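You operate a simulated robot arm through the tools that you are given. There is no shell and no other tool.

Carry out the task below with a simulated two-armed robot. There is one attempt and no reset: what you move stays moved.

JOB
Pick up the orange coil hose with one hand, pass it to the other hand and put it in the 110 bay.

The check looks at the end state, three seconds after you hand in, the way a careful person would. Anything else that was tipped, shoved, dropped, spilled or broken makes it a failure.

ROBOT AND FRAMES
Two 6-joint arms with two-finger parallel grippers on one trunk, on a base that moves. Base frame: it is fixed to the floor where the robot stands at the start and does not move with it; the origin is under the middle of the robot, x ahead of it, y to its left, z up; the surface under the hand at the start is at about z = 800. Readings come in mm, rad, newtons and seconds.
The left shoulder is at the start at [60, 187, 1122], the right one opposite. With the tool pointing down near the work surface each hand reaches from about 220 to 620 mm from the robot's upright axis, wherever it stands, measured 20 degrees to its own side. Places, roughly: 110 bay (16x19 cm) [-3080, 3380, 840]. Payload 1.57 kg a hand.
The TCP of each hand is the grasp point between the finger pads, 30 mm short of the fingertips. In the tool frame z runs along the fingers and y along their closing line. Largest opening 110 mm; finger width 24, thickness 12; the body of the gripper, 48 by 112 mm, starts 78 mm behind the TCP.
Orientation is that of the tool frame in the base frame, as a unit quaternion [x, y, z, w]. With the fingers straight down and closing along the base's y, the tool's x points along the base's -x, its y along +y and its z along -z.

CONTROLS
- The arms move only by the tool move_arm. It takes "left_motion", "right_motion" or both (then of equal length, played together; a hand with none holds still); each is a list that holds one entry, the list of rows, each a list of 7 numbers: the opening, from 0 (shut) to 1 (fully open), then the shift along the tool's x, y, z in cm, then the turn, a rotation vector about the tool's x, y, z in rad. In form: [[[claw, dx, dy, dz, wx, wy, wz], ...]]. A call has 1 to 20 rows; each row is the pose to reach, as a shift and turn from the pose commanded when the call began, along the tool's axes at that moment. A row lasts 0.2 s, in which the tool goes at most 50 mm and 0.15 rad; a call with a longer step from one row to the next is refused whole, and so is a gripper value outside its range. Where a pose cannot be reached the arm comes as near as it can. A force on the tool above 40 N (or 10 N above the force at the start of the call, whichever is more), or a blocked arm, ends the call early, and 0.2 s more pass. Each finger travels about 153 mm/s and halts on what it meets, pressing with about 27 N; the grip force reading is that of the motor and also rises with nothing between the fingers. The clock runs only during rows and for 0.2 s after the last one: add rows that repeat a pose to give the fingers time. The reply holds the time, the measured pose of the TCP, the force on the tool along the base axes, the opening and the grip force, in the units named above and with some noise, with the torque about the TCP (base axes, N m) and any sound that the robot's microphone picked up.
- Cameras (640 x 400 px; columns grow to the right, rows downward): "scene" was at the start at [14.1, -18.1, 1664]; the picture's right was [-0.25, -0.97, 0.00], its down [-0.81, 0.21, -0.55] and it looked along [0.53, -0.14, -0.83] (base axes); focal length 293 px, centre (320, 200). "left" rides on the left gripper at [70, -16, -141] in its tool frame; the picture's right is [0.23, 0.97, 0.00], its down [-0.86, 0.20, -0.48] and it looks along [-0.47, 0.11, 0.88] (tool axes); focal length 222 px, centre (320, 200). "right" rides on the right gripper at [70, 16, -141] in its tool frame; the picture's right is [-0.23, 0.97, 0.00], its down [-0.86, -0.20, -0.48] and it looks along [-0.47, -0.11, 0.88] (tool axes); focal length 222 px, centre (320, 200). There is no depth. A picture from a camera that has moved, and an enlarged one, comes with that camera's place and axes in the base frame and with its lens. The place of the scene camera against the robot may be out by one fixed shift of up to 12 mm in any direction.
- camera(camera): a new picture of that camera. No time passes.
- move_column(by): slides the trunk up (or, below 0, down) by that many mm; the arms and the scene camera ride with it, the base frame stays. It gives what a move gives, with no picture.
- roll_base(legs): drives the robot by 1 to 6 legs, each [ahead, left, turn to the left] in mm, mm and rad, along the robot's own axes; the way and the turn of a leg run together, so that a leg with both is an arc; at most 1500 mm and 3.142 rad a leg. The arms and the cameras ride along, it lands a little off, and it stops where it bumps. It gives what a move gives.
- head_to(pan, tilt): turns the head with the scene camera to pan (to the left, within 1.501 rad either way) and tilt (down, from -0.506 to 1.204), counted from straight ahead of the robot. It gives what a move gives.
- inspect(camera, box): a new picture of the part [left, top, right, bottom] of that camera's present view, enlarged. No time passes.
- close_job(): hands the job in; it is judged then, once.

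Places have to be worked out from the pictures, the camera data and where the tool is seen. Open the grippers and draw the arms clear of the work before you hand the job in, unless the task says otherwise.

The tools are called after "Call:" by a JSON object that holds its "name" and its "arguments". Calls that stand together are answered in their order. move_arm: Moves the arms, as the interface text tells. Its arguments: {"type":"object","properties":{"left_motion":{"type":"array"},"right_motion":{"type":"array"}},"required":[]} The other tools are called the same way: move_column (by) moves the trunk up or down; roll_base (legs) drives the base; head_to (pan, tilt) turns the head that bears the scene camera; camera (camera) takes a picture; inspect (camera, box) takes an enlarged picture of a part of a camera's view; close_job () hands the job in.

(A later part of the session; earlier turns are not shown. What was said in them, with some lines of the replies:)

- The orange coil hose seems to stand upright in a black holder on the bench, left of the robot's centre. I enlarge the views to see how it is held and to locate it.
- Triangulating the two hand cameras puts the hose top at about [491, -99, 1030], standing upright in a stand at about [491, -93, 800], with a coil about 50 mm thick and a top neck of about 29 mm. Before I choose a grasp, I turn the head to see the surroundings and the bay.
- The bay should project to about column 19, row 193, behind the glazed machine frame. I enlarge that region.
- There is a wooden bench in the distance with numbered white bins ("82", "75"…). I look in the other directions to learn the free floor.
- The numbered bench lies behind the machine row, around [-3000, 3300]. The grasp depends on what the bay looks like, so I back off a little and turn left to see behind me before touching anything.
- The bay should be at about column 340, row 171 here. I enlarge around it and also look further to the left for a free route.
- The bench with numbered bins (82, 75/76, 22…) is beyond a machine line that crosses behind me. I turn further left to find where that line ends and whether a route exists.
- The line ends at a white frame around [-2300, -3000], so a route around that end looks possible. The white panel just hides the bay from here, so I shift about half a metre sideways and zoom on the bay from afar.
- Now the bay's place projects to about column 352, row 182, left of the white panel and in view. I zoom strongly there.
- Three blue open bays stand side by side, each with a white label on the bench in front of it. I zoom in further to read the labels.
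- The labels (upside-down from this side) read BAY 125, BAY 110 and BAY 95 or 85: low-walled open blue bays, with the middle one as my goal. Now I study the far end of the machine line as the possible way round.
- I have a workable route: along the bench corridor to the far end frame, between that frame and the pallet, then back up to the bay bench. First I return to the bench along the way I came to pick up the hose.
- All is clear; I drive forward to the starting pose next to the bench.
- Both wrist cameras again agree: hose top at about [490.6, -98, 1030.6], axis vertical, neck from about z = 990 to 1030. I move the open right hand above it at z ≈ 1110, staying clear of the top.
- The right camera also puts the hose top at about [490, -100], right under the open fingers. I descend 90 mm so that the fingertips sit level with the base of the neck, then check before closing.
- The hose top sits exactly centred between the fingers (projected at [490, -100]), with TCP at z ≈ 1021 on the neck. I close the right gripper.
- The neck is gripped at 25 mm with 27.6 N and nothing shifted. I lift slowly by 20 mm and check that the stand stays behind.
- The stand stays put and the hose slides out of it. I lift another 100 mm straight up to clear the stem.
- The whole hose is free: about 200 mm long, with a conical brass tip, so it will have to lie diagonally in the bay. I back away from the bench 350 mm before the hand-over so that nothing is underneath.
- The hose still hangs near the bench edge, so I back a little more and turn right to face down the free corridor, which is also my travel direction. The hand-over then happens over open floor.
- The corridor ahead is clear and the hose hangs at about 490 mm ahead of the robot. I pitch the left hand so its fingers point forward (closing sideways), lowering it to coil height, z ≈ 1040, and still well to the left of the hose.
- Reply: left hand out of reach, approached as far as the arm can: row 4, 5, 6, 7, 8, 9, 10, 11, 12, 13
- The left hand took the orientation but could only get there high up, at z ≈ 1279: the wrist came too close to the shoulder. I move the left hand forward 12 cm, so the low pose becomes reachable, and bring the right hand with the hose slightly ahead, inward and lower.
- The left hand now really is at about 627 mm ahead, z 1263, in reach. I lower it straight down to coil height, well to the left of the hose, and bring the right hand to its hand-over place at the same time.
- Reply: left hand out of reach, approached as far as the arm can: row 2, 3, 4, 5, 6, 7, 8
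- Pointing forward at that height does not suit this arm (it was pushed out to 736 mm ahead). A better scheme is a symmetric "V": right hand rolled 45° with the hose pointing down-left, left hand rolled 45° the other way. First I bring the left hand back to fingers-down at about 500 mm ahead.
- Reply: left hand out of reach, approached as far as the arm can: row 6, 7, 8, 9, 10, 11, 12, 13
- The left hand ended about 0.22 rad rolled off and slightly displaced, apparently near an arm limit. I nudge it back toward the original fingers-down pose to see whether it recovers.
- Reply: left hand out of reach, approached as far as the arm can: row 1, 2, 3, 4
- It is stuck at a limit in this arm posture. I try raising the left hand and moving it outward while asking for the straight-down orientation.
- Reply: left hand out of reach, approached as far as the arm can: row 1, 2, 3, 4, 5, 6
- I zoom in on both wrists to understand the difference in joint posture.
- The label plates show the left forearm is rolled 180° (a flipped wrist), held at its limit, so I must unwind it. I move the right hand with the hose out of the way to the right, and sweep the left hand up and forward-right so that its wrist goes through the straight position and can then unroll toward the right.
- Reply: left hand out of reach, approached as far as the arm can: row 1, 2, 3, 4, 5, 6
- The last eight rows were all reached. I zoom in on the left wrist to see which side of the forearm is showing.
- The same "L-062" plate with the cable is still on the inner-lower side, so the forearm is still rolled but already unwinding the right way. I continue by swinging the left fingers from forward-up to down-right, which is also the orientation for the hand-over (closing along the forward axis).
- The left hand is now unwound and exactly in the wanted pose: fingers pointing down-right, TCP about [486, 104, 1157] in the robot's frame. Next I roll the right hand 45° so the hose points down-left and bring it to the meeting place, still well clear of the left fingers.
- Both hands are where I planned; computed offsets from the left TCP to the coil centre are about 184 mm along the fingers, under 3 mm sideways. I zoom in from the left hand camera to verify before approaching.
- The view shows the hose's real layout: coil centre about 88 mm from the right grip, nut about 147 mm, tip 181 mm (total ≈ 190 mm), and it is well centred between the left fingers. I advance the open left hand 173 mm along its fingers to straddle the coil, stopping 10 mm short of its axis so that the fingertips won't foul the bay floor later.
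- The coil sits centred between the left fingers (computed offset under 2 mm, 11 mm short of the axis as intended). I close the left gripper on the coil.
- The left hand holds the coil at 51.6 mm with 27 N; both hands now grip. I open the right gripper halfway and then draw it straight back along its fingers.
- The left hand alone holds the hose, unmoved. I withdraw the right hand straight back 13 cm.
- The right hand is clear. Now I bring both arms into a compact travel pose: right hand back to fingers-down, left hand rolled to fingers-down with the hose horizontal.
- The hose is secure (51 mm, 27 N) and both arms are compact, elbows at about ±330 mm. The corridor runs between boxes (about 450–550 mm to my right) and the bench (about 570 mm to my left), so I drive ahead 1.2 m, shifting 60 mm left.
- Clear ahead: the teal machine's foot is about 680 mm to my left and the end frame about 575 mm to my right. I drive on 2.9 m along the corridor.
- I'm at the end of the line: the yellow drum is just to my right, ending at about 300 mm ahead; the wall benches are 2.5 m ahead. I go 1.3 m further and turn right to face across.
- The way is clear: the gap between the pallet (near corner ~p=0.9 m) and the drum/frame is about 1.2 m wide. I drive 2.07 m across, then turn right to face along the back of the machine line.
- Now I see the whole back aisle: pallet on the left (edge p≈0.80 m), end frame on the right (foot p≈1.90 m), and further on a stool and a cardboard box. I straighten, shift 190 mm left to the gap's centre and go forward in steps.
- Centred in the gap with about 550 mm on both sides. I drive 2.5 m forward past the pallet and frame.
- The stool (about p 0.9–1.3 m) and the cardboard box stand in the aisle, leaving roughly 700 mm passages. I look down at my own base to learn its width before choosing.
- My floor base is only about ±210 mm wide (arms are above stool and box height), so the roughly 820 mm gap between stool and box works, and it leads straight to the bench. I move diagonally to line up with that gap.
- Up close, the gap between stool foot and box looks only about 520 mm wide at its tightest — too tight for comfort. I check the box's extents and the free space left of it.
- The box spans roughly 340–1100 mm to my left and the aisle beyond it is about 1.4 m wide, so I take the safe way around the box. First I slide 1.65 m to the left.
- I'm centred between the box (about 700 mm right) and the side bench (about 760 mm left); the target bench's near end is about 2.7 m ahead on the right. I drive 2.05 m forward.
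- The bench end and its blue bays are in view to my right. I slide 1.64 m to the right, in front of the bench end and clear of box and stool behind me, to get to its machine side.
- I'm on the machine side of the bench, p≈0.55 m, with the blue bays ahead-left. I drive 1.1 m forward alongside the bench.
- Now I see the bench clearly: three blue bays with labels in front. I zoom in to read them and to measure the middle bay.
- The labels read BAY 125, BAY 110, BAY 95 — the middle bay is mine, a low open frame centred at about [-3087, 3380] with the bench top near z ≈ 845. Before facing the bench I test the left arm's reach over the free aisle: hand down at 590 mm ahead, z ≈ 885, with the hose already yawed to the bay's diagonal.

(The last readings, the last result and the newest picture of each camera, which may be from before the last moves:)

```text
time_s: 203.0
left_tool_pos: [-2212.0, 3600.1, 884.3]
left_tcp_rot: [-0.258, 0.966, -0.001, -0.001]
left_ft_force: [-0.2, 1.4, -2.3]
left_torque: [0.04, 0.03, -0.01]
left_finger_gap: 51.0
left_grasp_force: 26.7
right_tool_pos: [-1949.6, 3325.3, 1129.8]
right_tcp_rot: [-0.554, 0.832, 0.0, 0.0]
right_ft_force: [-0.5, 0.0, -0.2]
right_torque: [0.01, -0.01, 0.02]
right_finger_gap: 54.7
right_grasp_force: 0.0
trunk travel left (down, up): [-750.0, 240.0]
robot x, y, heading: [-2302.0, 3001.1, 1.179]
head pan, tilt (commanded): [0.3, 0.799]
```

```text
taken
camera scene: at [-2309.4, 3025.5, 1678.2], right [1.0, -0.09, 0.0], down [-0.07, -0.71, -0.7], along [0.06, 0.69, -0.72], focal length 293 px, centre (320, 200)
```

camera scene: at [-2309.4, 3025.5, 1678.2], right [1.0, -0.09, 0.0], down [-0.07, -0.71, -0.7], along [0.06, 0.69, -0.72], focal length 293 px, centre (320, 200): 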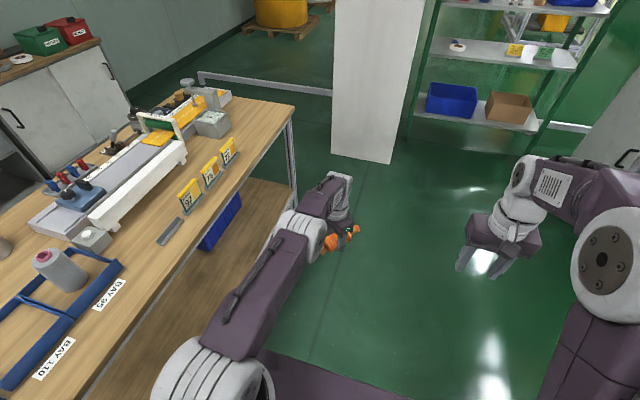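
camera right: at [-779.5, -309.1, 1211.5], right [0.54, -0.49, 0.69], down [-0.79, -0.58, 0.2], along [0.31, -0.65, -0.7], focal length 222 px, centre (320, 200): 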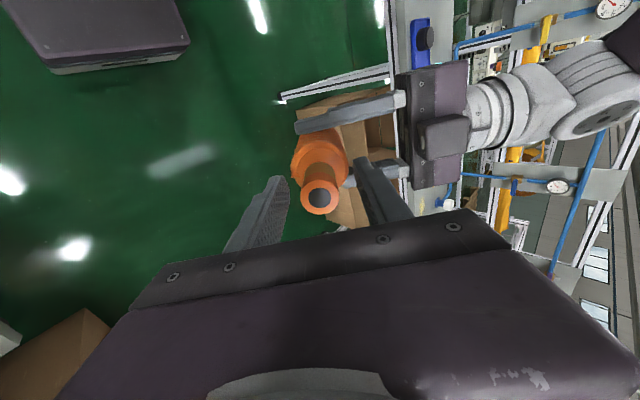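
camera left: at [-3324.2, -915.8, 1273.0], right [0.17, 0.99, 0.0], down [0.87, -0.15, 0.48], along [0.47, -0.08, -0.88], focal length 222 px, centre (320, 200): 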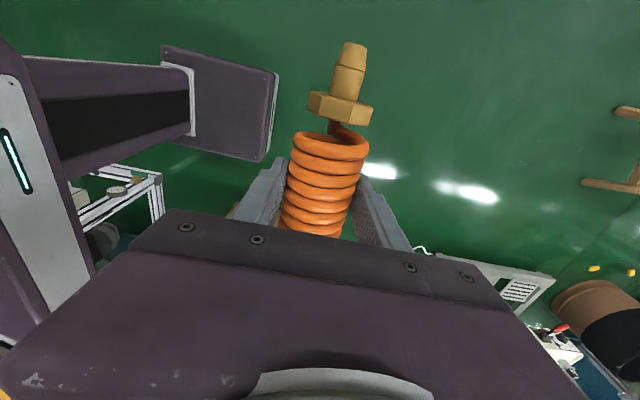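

The pose at 588 mm ahead, z 884 is within reach. I raise and retract the left hand again so that it clears everything on the bench while I turn.

Call:
{"name": "move_arm", "arguments": {"left_motion": [[[0, 0, 0, -4, 0, 0, 0], [0, 0.5, -0.4, -8, 0, 0, 0], [0, 2, -1.6, -12, 0, 0, 0], [0, 4, -3.1, -16, 0, 0, 0], [0, 6, -4.7, -20, 0, 0, 0], [0, 8, -6.3, -23, 0, 0, 0], [0, 9.3, -7.3, -26, 0, 0, 0], [0, 9.3, -7.3, -26, 0, 0, 0]]]}}

Call:
{"name": "roll_base", "arguments": {"legs": [[185, 0, 0], [0, 0, 1.558]]}}

Call:
{"name": "head_to", "arguments": {"pan": 0.2, "tilt": 0.8}}

Call:
{"name": "camera", "arguments": {"camera": "scene"}}

```text
time_s: 204.8
left_tool_pos: [-2256.6, 3491.3, 1144.5]
left_tcp_rot: [-0.258, 0.966, -0.003, 0.0]
left_ft_force: [0.4, -0.9, -1.6]
left_torque: [0.0, 0.01, 0.02]
left_finger_gap: 51.2
left_grasp_force: 26.5
right_tool_pos: [-1950.6, 3326.1, 1128.9]
right_tcp_rot: [-0.555, 0.832, 0.0, 0.0]
right_ft_force: [-0.3, 0.6, -0.3]
right_torque: [0.0, 0.0, 0.04]
right_finger_gap: 55.0
right_grasp_force: 0.0
trunk travel left (down, up): [-750.0, 240.0]
robot x, y, heading: [-2300.6, 2998.7, 1.178]
head pan, tilt (commanded): [0.3, 0.799]
```

```text
time_s: 210.1
left_tool_pos: [-2719.8, 3217.3, 1144.8]
left_tcp_rot: [0.862, -0.507, 0.001, 0.0]
left_ft_force: [0.1, 0.1, -1.8]
left_torque: [-0.03, 0.03, 0.03]
left_finger_gap: 50.9
left_grasp_force: 27.2
right_tool_pos: [-2549.8, 3523.9, 1130.6]
right_tcp_rot: [0.979, -0.202, 0.0, 0.0]
right_ft_force: [-0.1, 0.0, 0.5]
right_torque: [-0.01, 0.0, 0.01]
right_finger_gap: 54.9
right_grasp_force: 0.1
trunk travel left (down, up): [-750.0, 240.0]
robot x, y, heading: [-2231.8, 3167.6, 2.736]
head pan, tilt (commanded): [0.3, 0.799]
```

```text
time_s: 210.8
left_tool_pos: [-2720.5, 3217.5, 1145.3]
left_tcp_rot: [0.862, -0.507, 0.001, -0.001]
left_ft_force: [0.4, 0.7, -2.2]
left_torque: [-0.04, 0.02, -0.03]
left_finger_gap: 51.3
left_grasp_force: 27.1
right_tool_pos: [-2550.7, 3524.5, 1129.6]
right_tcp_rot: [0.979, -0.202, 0.0, 0.0]
right_ft_force: [0.6, -0.2, 0.2]
right_torque: [-0.01, -0.01, 0.01]
right_finger_gap: 55.1
right_grasp_force: 0.0
trunk travel left (down, up): [-750.0, 240.0]
robot x, y, heading: [-2230.6, 3167.5, 2.727]
head pan, tilt (commanded): [0.201, 0.799]
```

```text
taken
camera scene: at [-2248.5, 3161.7, 1678.2], right [0.2, 0.98, 0.0], down [0.7, -0.15, -0.7], along [-0.68, 0.14, -0.72], focal length 293 px, centre (320, 200)
```

scene: 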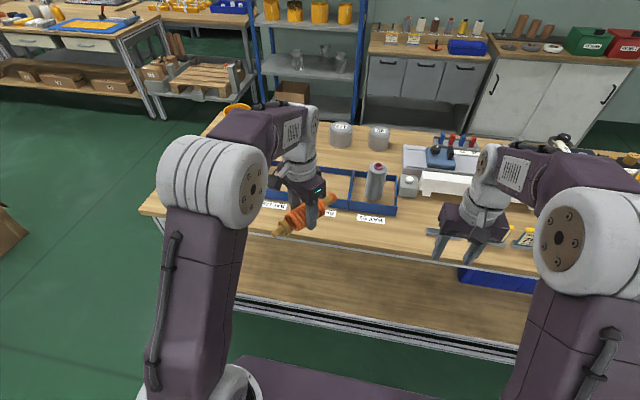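

Facing the bench squarely now, at p≈0.54 m. I zoom in to check where the bench's near edge and lower shelf are before rolling closer.

Call:
{"name": "inspect", "arguments": {"camera": "scene", "box": [130, 170, 450, 370]}}

Call:
{"name": "camera", "arguments": {"camera": "left"}}

```text
2.00 times, centred on (290, 270) of scene
camera zoom: at [-2248.5, 3161.7, 1678.2], right [0.2, 0.98, 0.0], down [0.7, -0.15, -0.7], along [-0.68, 0.14, -0.72], focal length 586 px, centre (380, 60)
```

zoom: 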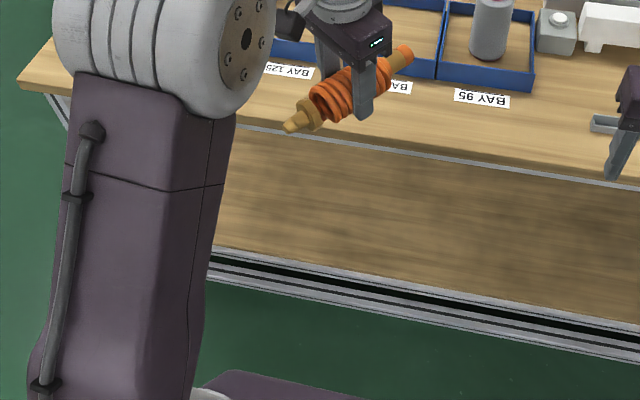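

```text
taken
camera left: at [-2673.2, 3166.3, 1286.0], right [-0.74, -0.67, 0.0], down [-0.59, 0.65, 0.48], along [-0.32, 0.35, -0.88], focal length 222 px, centre (320, 200)
```

left: 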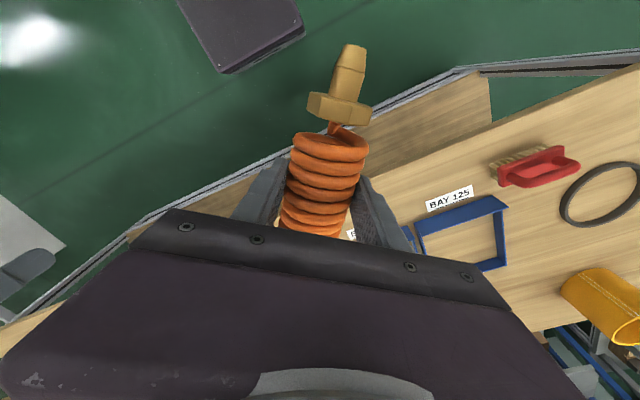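

The bench's near face is at about p = -0.07 m, so rolling up to p ≈ 0.22 leaves my base about 75 mm clear. Hands stay at z > 1100, above everything on the bench.

Call:
{"name": "roll_base", "arguments": {"legs": [[318, 0, 0.008]]}}

Call:
{"name": "camera", "arguments": {"camera": "scene"}}

Call:
{"name": "camera", "arguments": {"camera": "left"}}

Call:
{"name": "camera", "arguments": {"camera": "right"}}

```text
time_s: 212.9
left_tool_pos: [-3013.2, 3337.3, 1145.7]
left_tcp_rot: [0.865, -0.502, 0.001, -0.001]
left_ft_force: [-0.4, 0.0, -1.5]
left_torque: [0.02, 0.03, -0.01]
left_finger_gap: 50.9
left_grasp_force: 26.8
right_tool_pos: [-2846.3, 3643.0, 1129.9]
right_tcp_rot: [0.98, -0.197, -0.001, 0.0]
right_ft_force: [0.3, -0.3, 0.0]
right_torque: [-0.03, 0.01, 0.0]
right_finger_gap: 55.1
right_grasp_force: 0.1
trunk travel left (down, up): [-750.0, 240.0]
robot x, y, heading: [-2522.8, 3291.3, 2.747]
head pan, tilt (commanded): [0.201, 0.799]
```

```text
taken
camera scene: at [-2539.4, 3285.0, 1678.3], right [0.19, 0.98, 0.0], down [0.7, -0.14, -0.7], along [-0.68, 0.14, -0.72], focal length 293 px, centre (320, 200)
```

scene: 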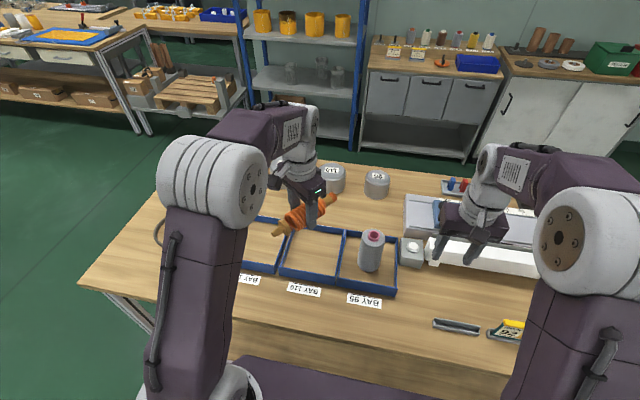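

```text
taken
camera left: at [-2964.6, 3285.4, 1286.6], right [-0.73, -0.68, 0.0], down [-0.6, 0.64, 0.48], along [-0.32, 0.35, -0.88], focal length 222 px, centre (320, 200)
```

left: 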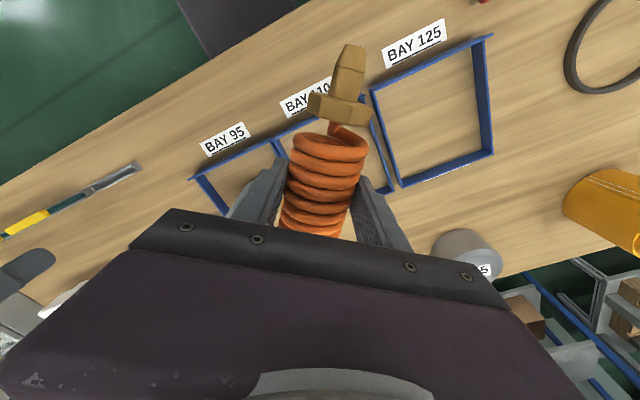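

```text
taken
camera right: at [-2789.5, 3600.5, 1272.1], right [-0.59, -0.81, 0.0], down [-0.71, 0.51, 0.48], along [-0.39, 0.28, -0.88], focal length 222 px, centre (320, 200)
```

right: 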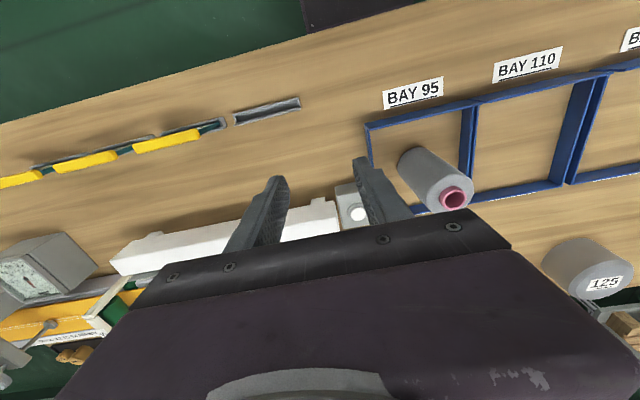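

The bays are right under the hands now. I zoom in with the right hand camera (no calibration shift) and the scene camera to fix the middle bay's corners.

Call:
{"name": "inspect", "arguments": {"camera": "right", "box": [420, 30, 640, 230]}}

Call:
{"name": "inspect", "arguments": {"camera": "scene", "box": [220, 200, 420, 320]}}

Call:
{"name": "inspect", "arguments": {"camera": "left", "box": [180, 10, 500, 230]}}

```text
2.00 times, centred on (530, 130) of right
camera zoom: at [-2789.5, 3600.5, 1272.1], right [-0.59, -0.81, 0.0], down [-0.71, 0.51, 0.48], along [-0.39, 0.28, -0.88], focal length 444 px, centre (-100, 340)
```

zoom: 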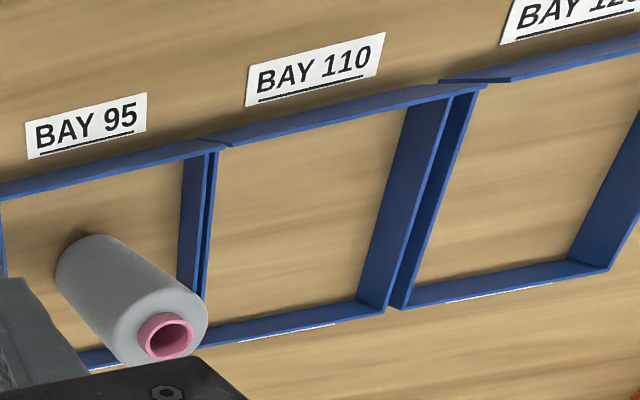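

```text
3.20 times, centred on (320, 260) of scene
camera zoom: at [-2539.4, 3285.0, 1678.3], right [0.19, 0.98, 0.0], down [0.7, -0.14, -0.7], along [-0.68, 0.14, -0.72], focal length 938 px, centre (320, 8)
```

zoom: 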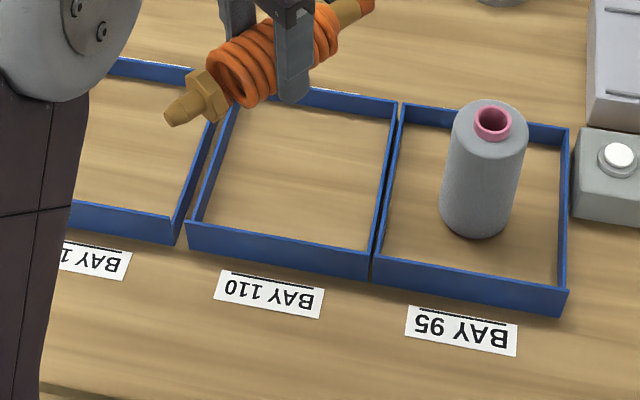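

```text
1.82 times, centred on (340, 120) of left
camera zoom: at [-2964.6, 3285.4, 1286.6], right [-0.73, -0.68, 0.0], down [-0.6, 0.64, 0.48], along [-0.32, 0.35, -0.88], focal length 404 px, centre (284, 346)
```

zoom: 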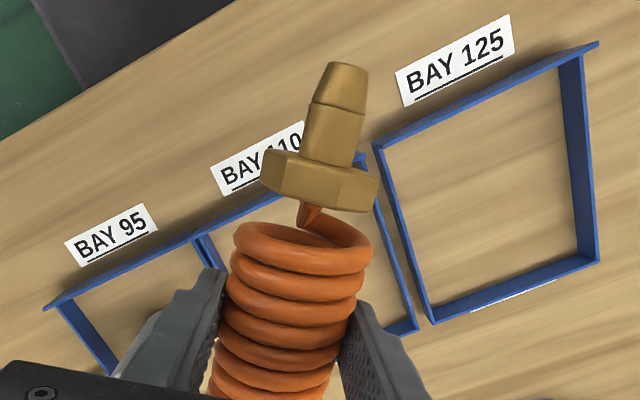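

Triangulating with both hand cameras and the scene camera: bay 110's corners give a centre of about [-3086, 3371], wall tops at z ≈ 889, bench surface at z ≈ 846. I bring the hose over the bay's centre at z ≈ 1000, along its diagonal, and check.

Call:
{"name": "move_arm", "arguments": {"left_motion": [[[0, -1, 0.8, 2, 0, 0, 0.01], [0, -2, 1.6, 4.4, 0, 0, 0.02], [0, -3, 2.4, 6.9, 0, 0, 0.03], [0, -4, 3.2, 9.4, 0, 0, 0.04], [0, -5, 3.9, 12, 0, 0, 0.05], [0, -5.9, 4.66, 14.5, 0, 0, 0.052], [0, -5.9, 4.66, 14.5, 0, 0, 0.052]]]}}

Call:
{"name": "camera", "arguments": {"camera": "left"}}

Call:
{"name": "inspect", "arguments": {"camera": "scene", "box": [220, 200, 420, 320]}}

Call:
{"name": "inspect", "arguments": {"camera": "right", "box": [400, 20, 640, 230]}}

```text
time_s: 214.5
left_tool_pos: [-3084.4, 3364.0, 1000.6]
left_tcp_rot: [0.851, -0.525, 0.001, -0.001]
left_ft_force: [-0.5, -0.1, -2.8]
left_torque: [-0.01, -0.02, 0.0]
left_finger_gap: 51.2
left_grasp_force: 27.1
right_tool_pos: [-2846.6, 3644.8, 1129.4]
right_tcp_rot: [0.981, -0.196, 0.0, 0.0]
right_ft_force: [0.4, -0.5, 0.3]
right_torque: [-0.02, 0.02, 0.03]
right_finger_gap: 55.2
right_grasp_force: 0.0
trunk travel left (down, up): [-750.0, 240.0]
robot x, y, heading: [-2519.7, 3291.4, 2.745]
head pan, tilt (commanded): [0.201, 0.799]
```

```text
taken
camera left: at [-3039.1, 3310.5, 1141.3], right [-0.77, -0.64, 0.0], down [-0.56, 0.67, 0.48], along [-0.3, 0.37, -0.88], focal length 222 px, centre (320, 200)
```

left: 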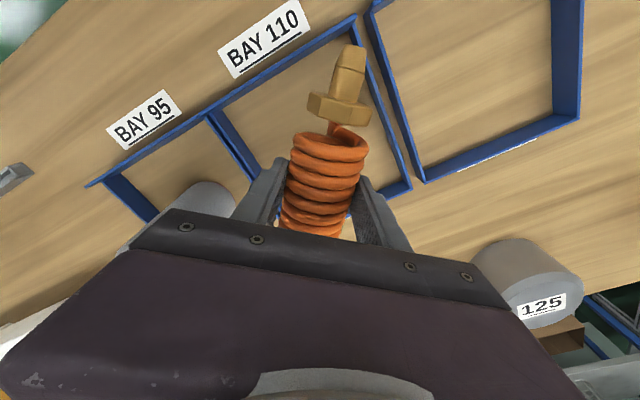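

```text
3.20 times, centred on (320, 260) of scene
camera zoom: at [-2540.5, 3285.5, 1678.3], right [0.19, 0.98, 0.0], down [0.7, -0.14, -0.7], along [-0.68, 0.14, -0.72], focal length 938 px, centre (320, 8)
```

zoom: 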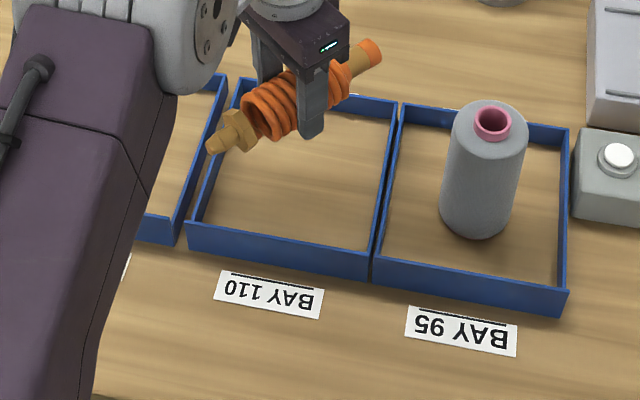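

```text
1.90 times, centred on (520, 125) of right
camera zoom: at [-2790.3, 3600.9, 1271.9], right [-0.59, -0.81, 0.0], down [-0.71, 0.51, 0.48], along [-0.39, 0.28, -0.88], focal length 423 px, centre (-61, 343)
```

zoom: 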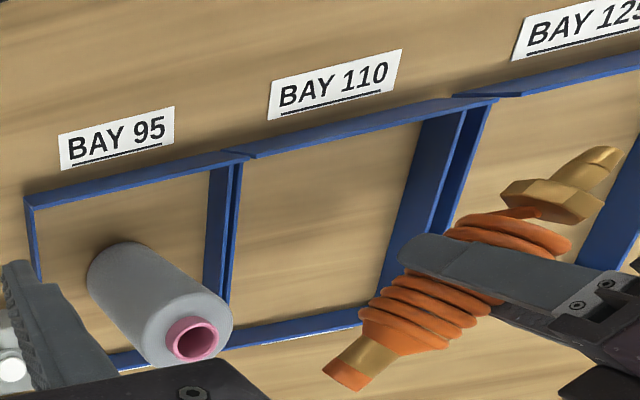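

Everything agrees within 2–3 mm: with the hose at about 40° to the bay, tip and neck will be roughly 10 mm inside the walls. I lower it to about 10 mm above the bench surface, then check forces.

Call:
{"name": "move_arm", "arguments": {"left_motion": [[[0, -0.15, -0.15, 2, 0, 0, 0], [0, -0.15, -0.15, 4, 0, 0, 0], [0, -0.15, -0.15, 6, 0, 0, 0], [0, -0.15, -0.15, 8, 0, 0, 0], [0, -0.15, -0.15, 9.5, 0, 0, 0], [0, -0.15, -0.15, 10.8, 0, 0, 0], [0, -0.15, -0.15, 10.8, 0, 0, 0]]]}}

Call:
{"name": "camera", "arguments": {"camera": "left"}}

Call:
{"name": "inspect", "arguments": {"camera": "scene", "box": [220, 200, 420, 320]}}

Call:
{"name": "inspect", "arguments": {"camera": "right", "box": [400, 20, 640, 230]}}

```text
time_s: 216.1
left_tool_pos: [-3081.5, 3368.8, 891.2]
left_tcp_rot: [0.852, -0.524, 0.001, 0.0]
left_ft_force: [-0.1, 0.0, -1.5]
left_torque: [0.0, 0.01, 0.02]
left_finger_gap: 51.0
left_grasp_force: 26.8
right_tool_pos: [-2847.5, 3645.1, 1130.0]
right_tcp_rot: [0.98, -0.197, 0.0, 0.0]
right_ft_force: [-0.7, 0.5, -1.1]
right_torque: [0.05, -0.01, 0.01]
right_finger_gap: 55.0
right_grasp_force: 0.1
trunk travel left (down, up): [-750.0, 240.0]
robot x, y, heading: [-2525.6, 3293.4, 2.744]
head pan, tilt (commanded): [0.201, 0.799]
```

```text
taken
camera left: at [-3036.1, 3314.0, 1032.5], right [-0.77, -0.64, 0.0], down [-0.56, 0.67, 0.48], along [-0.3, 0.37, -0.88], focal length 222 px, centre (320, 200)
```

left: 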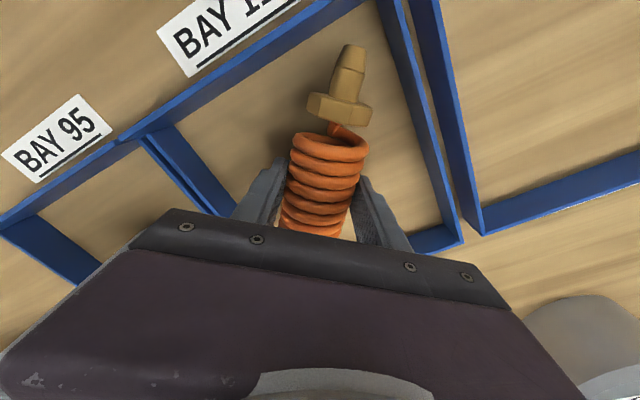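

```text
3.20 times, centred on (320, 260) of scene
camera zoom: at [-2541.1, 3285.8, 1678.2], right [0.19, 0.98, 0.0], down [0.7, -0.14, -0.7], along [-0.68, 0.14, -0.72], focal length 938 px, centre (320, 8)
```

zoom: 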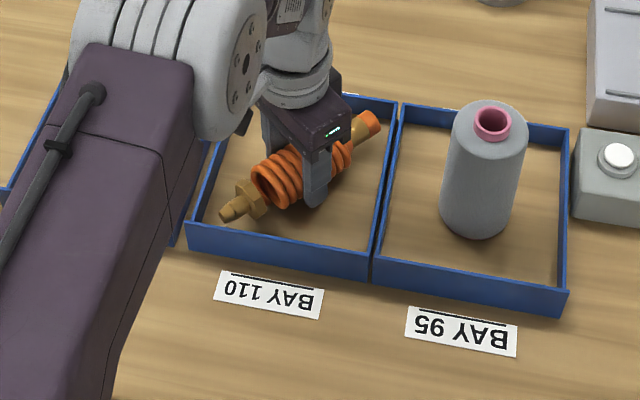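

```text
1.90 times, centred on (520, 125) of right
camera zoom: at [-2790.8, 3601.1, 1271.7], right [-0.59, -0.81, 0.0], down [-0.71, 0.51, 0.48], along [-0.39, 0.28, -0.88], focal length 423 px, centre (-61, 343)
```

zoom: 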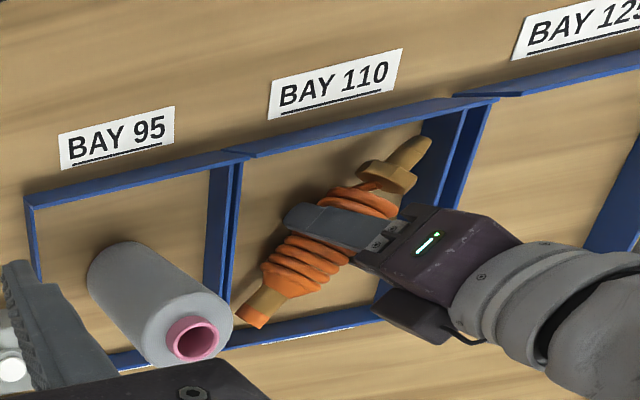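

The hose sits properly inside bay 110, about 10 mm clear of the bench. I shift it 5 mm away from the BAY 95 wall and lower gently by another 7 mm, watching the force.

Call:
{"name": "move_arm", "arguments": {"left_motion": [[[0, 0.1, 0.5, 0, 0, 0, 0], [0, 0.1, 0.5, 0.3, 0, 0, 0], [0, 0.1, 0.5, 0.5, 0, 0, 0], [0, 0.1, 0.5, 0.7, 0, 0, 0], [0, 0.1, 0.5, 0.7, 0, 0, 0]]]}}

Call:
{"name": "inspect", "arguments": {"camera": "right", "box": [480, 60, 640, 200]}}

```text
time_s: 217.3
left_tool_pos: [-3086.0, 3364.6, 886.3]
left_tcp_rot: [0.852, -0.524, 0.0, -0.001]
left_ft_force: [-3.2, 1.0, 20.8]
left_torque: [0.01, 0.16, 0.03]
left_finger_gap: 51.7
left_grasp_force: 27.1
right_tool_pos: [-2846.1, 3642.9, 1131.0]
right_tcp_rot: [0.98, -0.197, 0.0, 0.0]
right_ft_force: [0.7, -0.2, 0.6]
right_torque: [0.0, -0.01, -0.04]
right_finger_gap: 54.8
right_grasp_force: 0.1
trunk travel left (down, up): [-750.0, 240.0]
robot x, y, heading: [-2523.5, 3292.4, 2.743]
head pan, tilt (commanded): [0.201, 0.799]
```

```text
2.86 times, centred on (560, 130) of right
camera zoom: at [-2788.9, 3600.7, 1272.4], right [-0.59, -0.81, 0.0], down [-0.71, 0.51, 0.48], along [-0.39, 0.28, -0.88], focal length 635 px, centre (-366, 400)
```

zoom: 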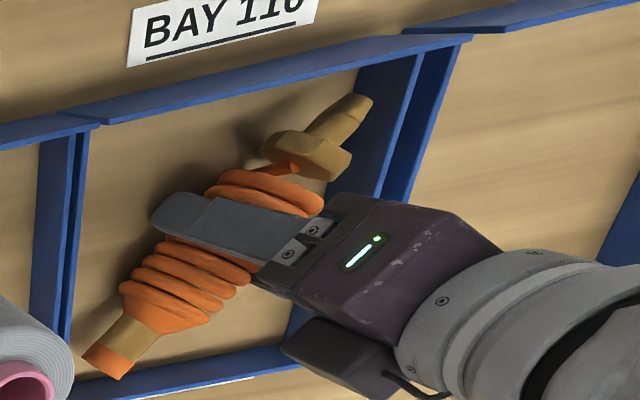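

Contact: the force went to +20.8 N, so the hose lies on the bench inside the bay. I relieve the pressure by 3 mm, then check before releasing.

Call:
{"name": "move_arm", "arguments": {"left_motion": [[[0, 0, 0, -0.2, 0, 0, 0], [0, 0, 0, -0.3, 0, 0, 0], [0, 0, 0, -0.3, 0, 0, 0]]]}}

Call:
{"name": "inspect", "arguments": {"camera": "scene", "box": [240, 210, 400, 310]}}

```text
time_s: 218.1
left_tool_pos: [-3084.1, 3363.6, 886.5]
left_tcp_rot: [0.851, -0.525, 0.004, -0.001]
left_ft_force: [1.5, 0.5, 0.0]
left_torque: [0.08, 0.04, -0.07]
left_finger_gap: 51.3
left_grasp_force: 27.6
right_tool_pos: [-2847.4, 3643.4, 1130.8]
right_tcp_rot: [0.98, -0.197, 0.0, 0.0]
right_ft_force: [0.6, -0.2, -0.4]
right_torque: [-0.01, 0.01, -0.01]
right_finger_gap: 54.9
right_grasp_force: 0.1
trunk travel left (down, up): [-750.0, 240.0]
robot x, y, heading: [-2524.1, 3293.9, 2.744]
head pan, tilt (commanded): [0.201, 0.799]
```

```text
4.00 times, centred on (320, 260) of scene
camera zoom: at [-2540.8, 3285.6, 1678.1], right [0.19, 0.98, 0.0], down [0.7, -0.14, -0.7], along [-0.68, 0.14, -0.72], focal length 1172 px, centre (320, -40)
```

zoom: 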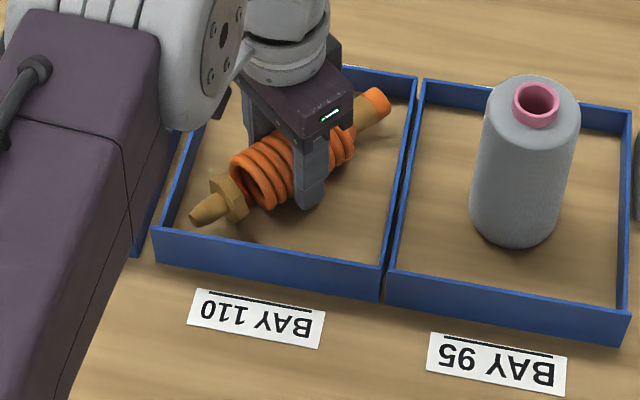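

Force is back to zero with the hose resting in the bay. I open the left gripper moderately (to about 70 mm) without moving the hand.

Call:
{"name": "move_arm", "arguments": {"left_motion": [[[0.5, 0, 0, 0, 0, 0, 0], [0.58, 0, 0, 0, 0, 0, 0], [0.65, 0, 0, 0, 0, 0, 0], [0.65, 0, 0, 0, 0, 0, 0], [0.65, 0, 0, 0, 0, 0, 0]]]}}

Call:
{"name": "camera", "arguments": {"camera": "left"}}

Call:
{"name": "inspect", "arguments": {"camera": "scene", "box": [240, 210, 400, 310]}}

Call:
{"name": "inspect", "arguments": {"camera": "right", "box": [480, 60, 640, 200]}}

```text
time_s: 219.3
left_tool_pos: [-3085.4, 3364.6, 888.1]
left_tcp_rot: [0.852, -0.524, 0.0, 0.0]
left_ft_force: [1.0, -0.3, 0.4]
left_torque: [0.03, -0.02, -0.01]
left_finger_gap: 71.3
left_grasp_force: 0.1
right_tool_pos: [-2847.5, 3644.2, 1129.2]
right_tcp_rot: [0.981, -0.196, 0.0, 0.0]
right_ft_force: [-1.1, 0.0, -0.5]
right_torque: [-0.01, -0.01, 0.03]
right_finger_gap: 54.9
right_grasp_force: 0.2
trunk travel left (down, up): [-750.0, 240.0]
robot x, y, heading: [-2523.7, 3295.2, 2.744]
head pan, tilt (commanded): [0.201, 0.799]
```

```text
taken
camera left: at [-3040.6, 3311.0, 1029.1], right [-0.77, -0.64, 0.0], down [-0.56, 0.67, 0.48], along [-0.3, 0.37, -0.88], focal length 222 px, centre (320, 200)
```

left: 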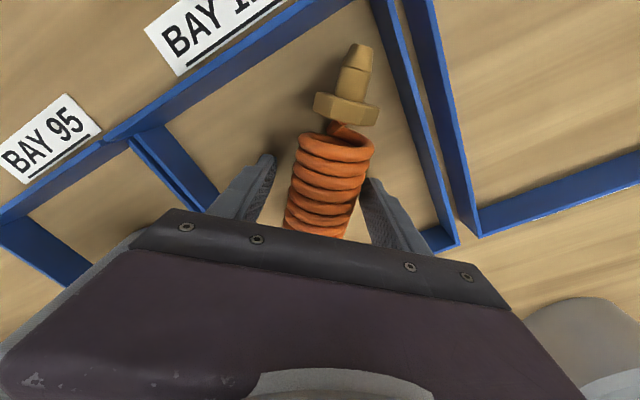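

```text
4.00 times, centred on (320, 260) of scene
camera zoom: at [-2540.9, 3285.7, 1678.2], right [0.19, 0.98, 0.0], down [0.7, -0.14, -0.7], along [-0.68, 0.14, -0.72], focal length 1172 px, centre (320, -40)
```

zoom: 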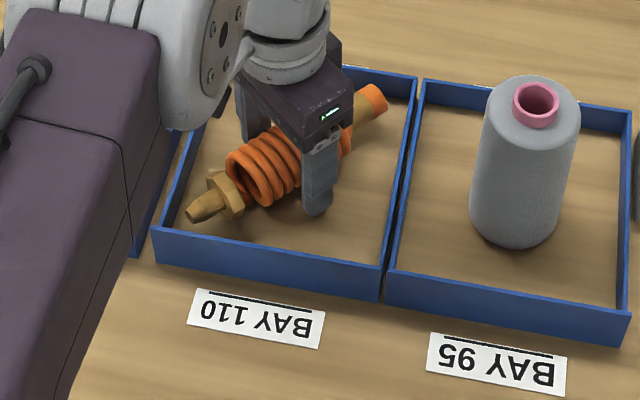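

```text
2.86 times, centred on (560, 130) of right
camera zoom: at [-2790.7, 3601.0, 1271.7], right [-0.59, -0.81, 0.0], down [-0.71, 0.51, 0.48], along [-0.39, 0.28, -0.88], focal length 635 px, centre (-366, 400)
```

zoom: 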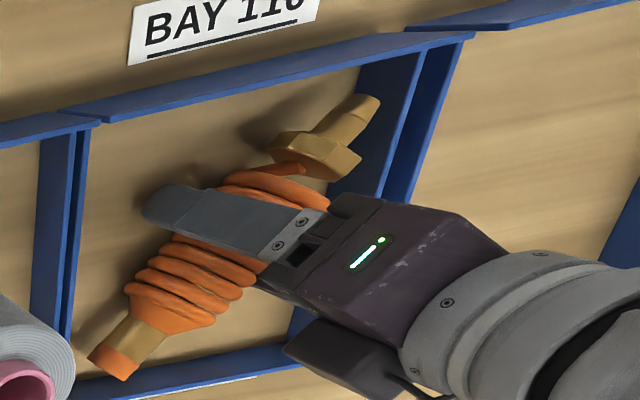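

Released: the hose lies in the bay and shifted only a few millimetres. I raise the left hand straight up, slowly at first.

Call:
{"name": "move_arm", "arguments": {"left_motion": [[[0.65, 0, 0, -0.6, 0, 0, 0], [0.65, 0, 0, -1.5, 0, 0, 0], [0.65, 0, 0, -3, 0, 0, 0], [0.65, 0, 0, -5, 0, 0, 0], [0.65, 0, 0, -8, 0, 0, 0], [0.65, 0, 0, -12, 0, 0, 0], [0.65, 0, 0, -16, 0, 0, 0], [0.65, 0, 0, -20, 0, 0, 0], [0.65, 0, 0, -24, 0, 0, 0]]]}}

Call:
{"name": "camera", "arguments": {"camera": "left"}}

Call:
{"name": "inspect", "arguments": {"camera": "scene", "box": [220, 200, 420, 320]}}

Call:
{"name": "inspect", "arguments": {"camera": "right", "box": [400, 20, 640, 230]}}

```text
time_s: 221.3
left_tool_pos: [-3090.0, 3363.2, 1129.2]
left_tcp_rot: [0.852, -0.524, 0.001, 0.0]
left_ft_force: [-0.8, 0.5, 0.4]
left_torque: [0.03, -0.01, 0.05]
left_finger_gap: 71.3
left_grasp_force: 0.0
right_tool_pos: [-2845.5, 3643.9, 1130.2]
right_tcp_rot: [0.98, -0.197, 0.0, 0.0]
right_ft_force: [-0.5, 0.8, -0.2]
right_torque: [-0.02, 0.0, -0.01]
right_finger_gap: 55.1
right_grasp_force: 0.1
trunk travel left (down, up): [-750.0, 240.0]
robot x, y, heading: [-2523.8, 3294.7, 2.745]
head pan, tilt (commanded): [0.201, 0.799]
```

```text
taken
camera left: at [-3043.6, 3309.8, 1270.1], right [-0.77, -0.64, 0.0], down [-0.56, 0.67, 0.48], along [-0.3, 0.37, -0.88], focal length 222 px, centre (320, 200)
```

left: 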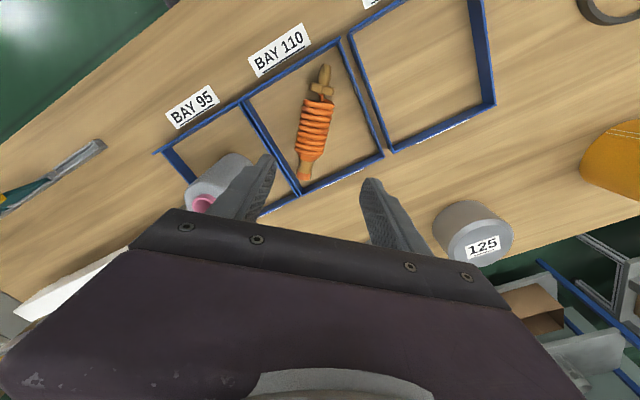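

```text
3.20 times, centred on (320, 260) of scene
camera zoom: at [-2540.3, 3285.6, 1678.2], right [0.19, 0.98, 0.0], down [0.7, -0.14, -0.7], along [-0.68, 0.14, -0.72], focal length 938 px, centre (320, 8)
```

zoom: 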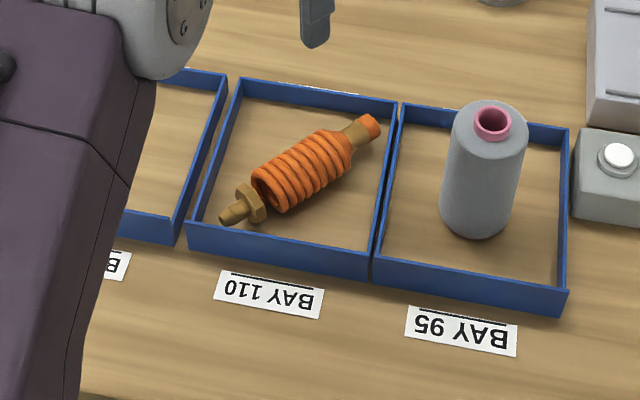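

```text
1.90 times, centred on (520, 125) of right
camera zoom: at [-2790.2, 3600.9, 1271.8], right [-0.59, -0.81, 0.0], down [-0.71, 0.51, 0.48], along [-0.39, 0.28, -0.88], focal length 423 px, centre (-61, 343)
```

zoom: 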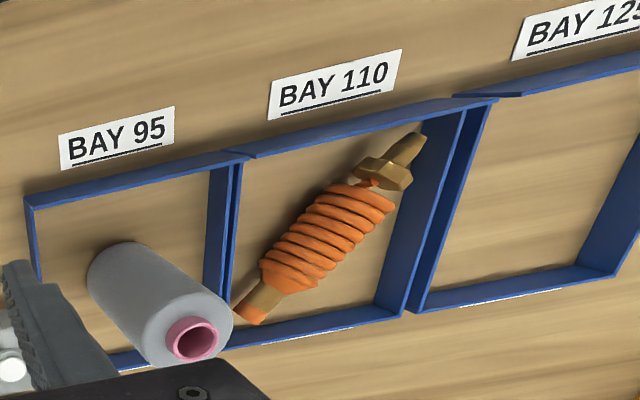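

The hose lies flat inside bay 110, nothing else has moved. I open both grippers fully and roll the robot back from the bench so that the arms are clear.

Call:
{"name": "move_arm", "arguments": {"left_motion": [[[0.8, 0, 0, -0.5, 0, 0, 0], [1, 0, 0, -1, 0, 0, 0], [1, 0, 0, -1, 0, 0, 0]]], "right_motion": [[[0.7, 0, 0, -0.5, 0, 0, 0], [1, 0, 0, -1, 0, 0, 0], [1, 0, 0, -1, 0, 0, 0]]]}}

Call:
{"name": "roll_base", "arguments": {"legs": [[-400, 0, 0]]}}

Call:
{"name": "camera", "arguments": {"camera": "scene"}}

Call:
{"name": "inspect", "arguments": {"camera": "scene", "box": [200, 130, 460, 260]}}

```text
time_s: 222.1
left_tool_pos: [-3087.8, 3363.8, 1138.3]
left_tcp_rot: [0.852, -0.524, 0.001, -0.001]
left_ft_force: [1.1, 0.1, 0.3]
left_torque: [0.01, -0.02, 0.0]
left_finger_gap: 110.0
left_grasp_force: 0.2
right_tool_pos: [-2848.2, 3644.0, 1138.9]
right_tcp_rot: [0.981, -0.196, 0.0, 0.0]
right_ft_force: [-0.4, 0.4, -0.3]
right_torque: [0.02, 0.03, 0.01]
right_finger_gap: 109.9
right_grasp_force: 0.1
trunk travel left (down, up): [-750.0, 240.0]
robot x, y, heading: [-2526.2, 3294.1, 2.744]
head pan, tilt (commanded): [0.201, 0.799]
```

```text
time_s: 224.6
left_tool_pos: [-2720.1, 3206.4, 1136.0]
left_tcp_rot: [0.854, -0.52, 0.001, 0.0]
left_ft_force: [-0.9, 0.2, 0.0]
left_torque: [-0.02, -0.03, 0.01]
left_finger_gap: 109.9
left_grasp_force: 0.0
right_tool_pos: [-2482.0, 3490.9, 1138.8]
right_tcp_rot: [0.981, -0.193, -0.001, 0.0]
right_ft_force: [0.0, 0.1, 0.0]
right_torque: [-0.02, -0.02, 0.03]
right_finger_gap: 110.1
right_grasp_force: 0.1
trunk travel left (down, up): [-750.0, 240.0]
robot x, y, heading: [-2156.1, 3139.7, 2.752]
head pan, tilt (commanded): [0.201, 0.799]
```

```text
taken
camera scene: at [-2173.1, 3133.4, 1678.2], right [0.19, 0.98, 0.0], down [0.7, -0.13, -0.7], along [-0.68, 0.13, -0.72], focal length 293 px, centre (320, 200)
```

scene: 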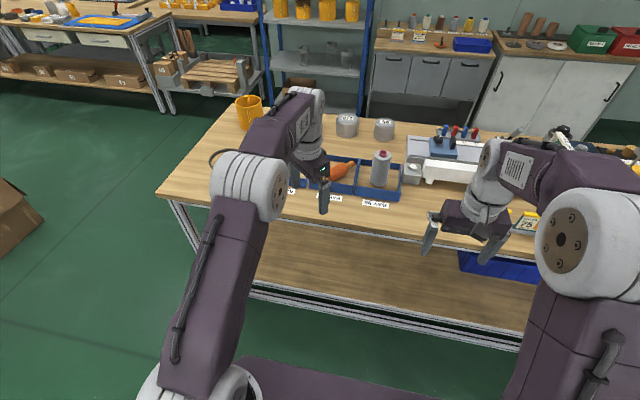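

```text
2.46 times, centred on (330, 195) of scene
camera zoom: at [-2173.1, 3133.4, 1678.2], right [0.19, 0.98, 0.0], down [0.7, -0.13, -0.7], along [-0.68, 0.13, -0.72], focal length 721 px, centre (295, 212)
```

zoom: 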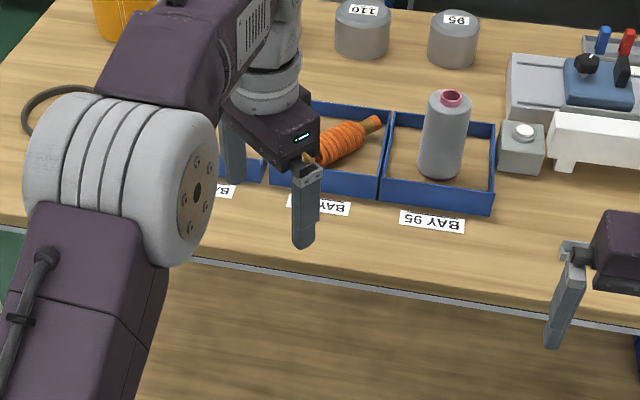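

The hose lies in BAY 110, both grippers are open and empty, and both hands are off the bench with nothing else disturbed. I hand the job in.

Call:
{"name": "close_job", "arguments": {}}

```text
The job is handed in.
```

The orange coil hose is in bay 110. I picked it up with the right hand, passed it to the left hand in the open corridor, and used the left hand to put it in the bay.

- **Position:** the hose lies flat and diagonally inside the bay walls, about 10 mm clear of them. Its tip is conical, so I laid it down rather than standing it up.
- **Surroundings:** in the last pictures the stand it came from had stayed in place, and the neighbouring bays, the spool in bay 95 and the labels had not moved. I drove around the stool and the cardboard box without touching them.
- **Robot:** both grippers are open and empty, and the hands are clear of the bench.

The job was handed in without errors; I have not seen the result of the check.
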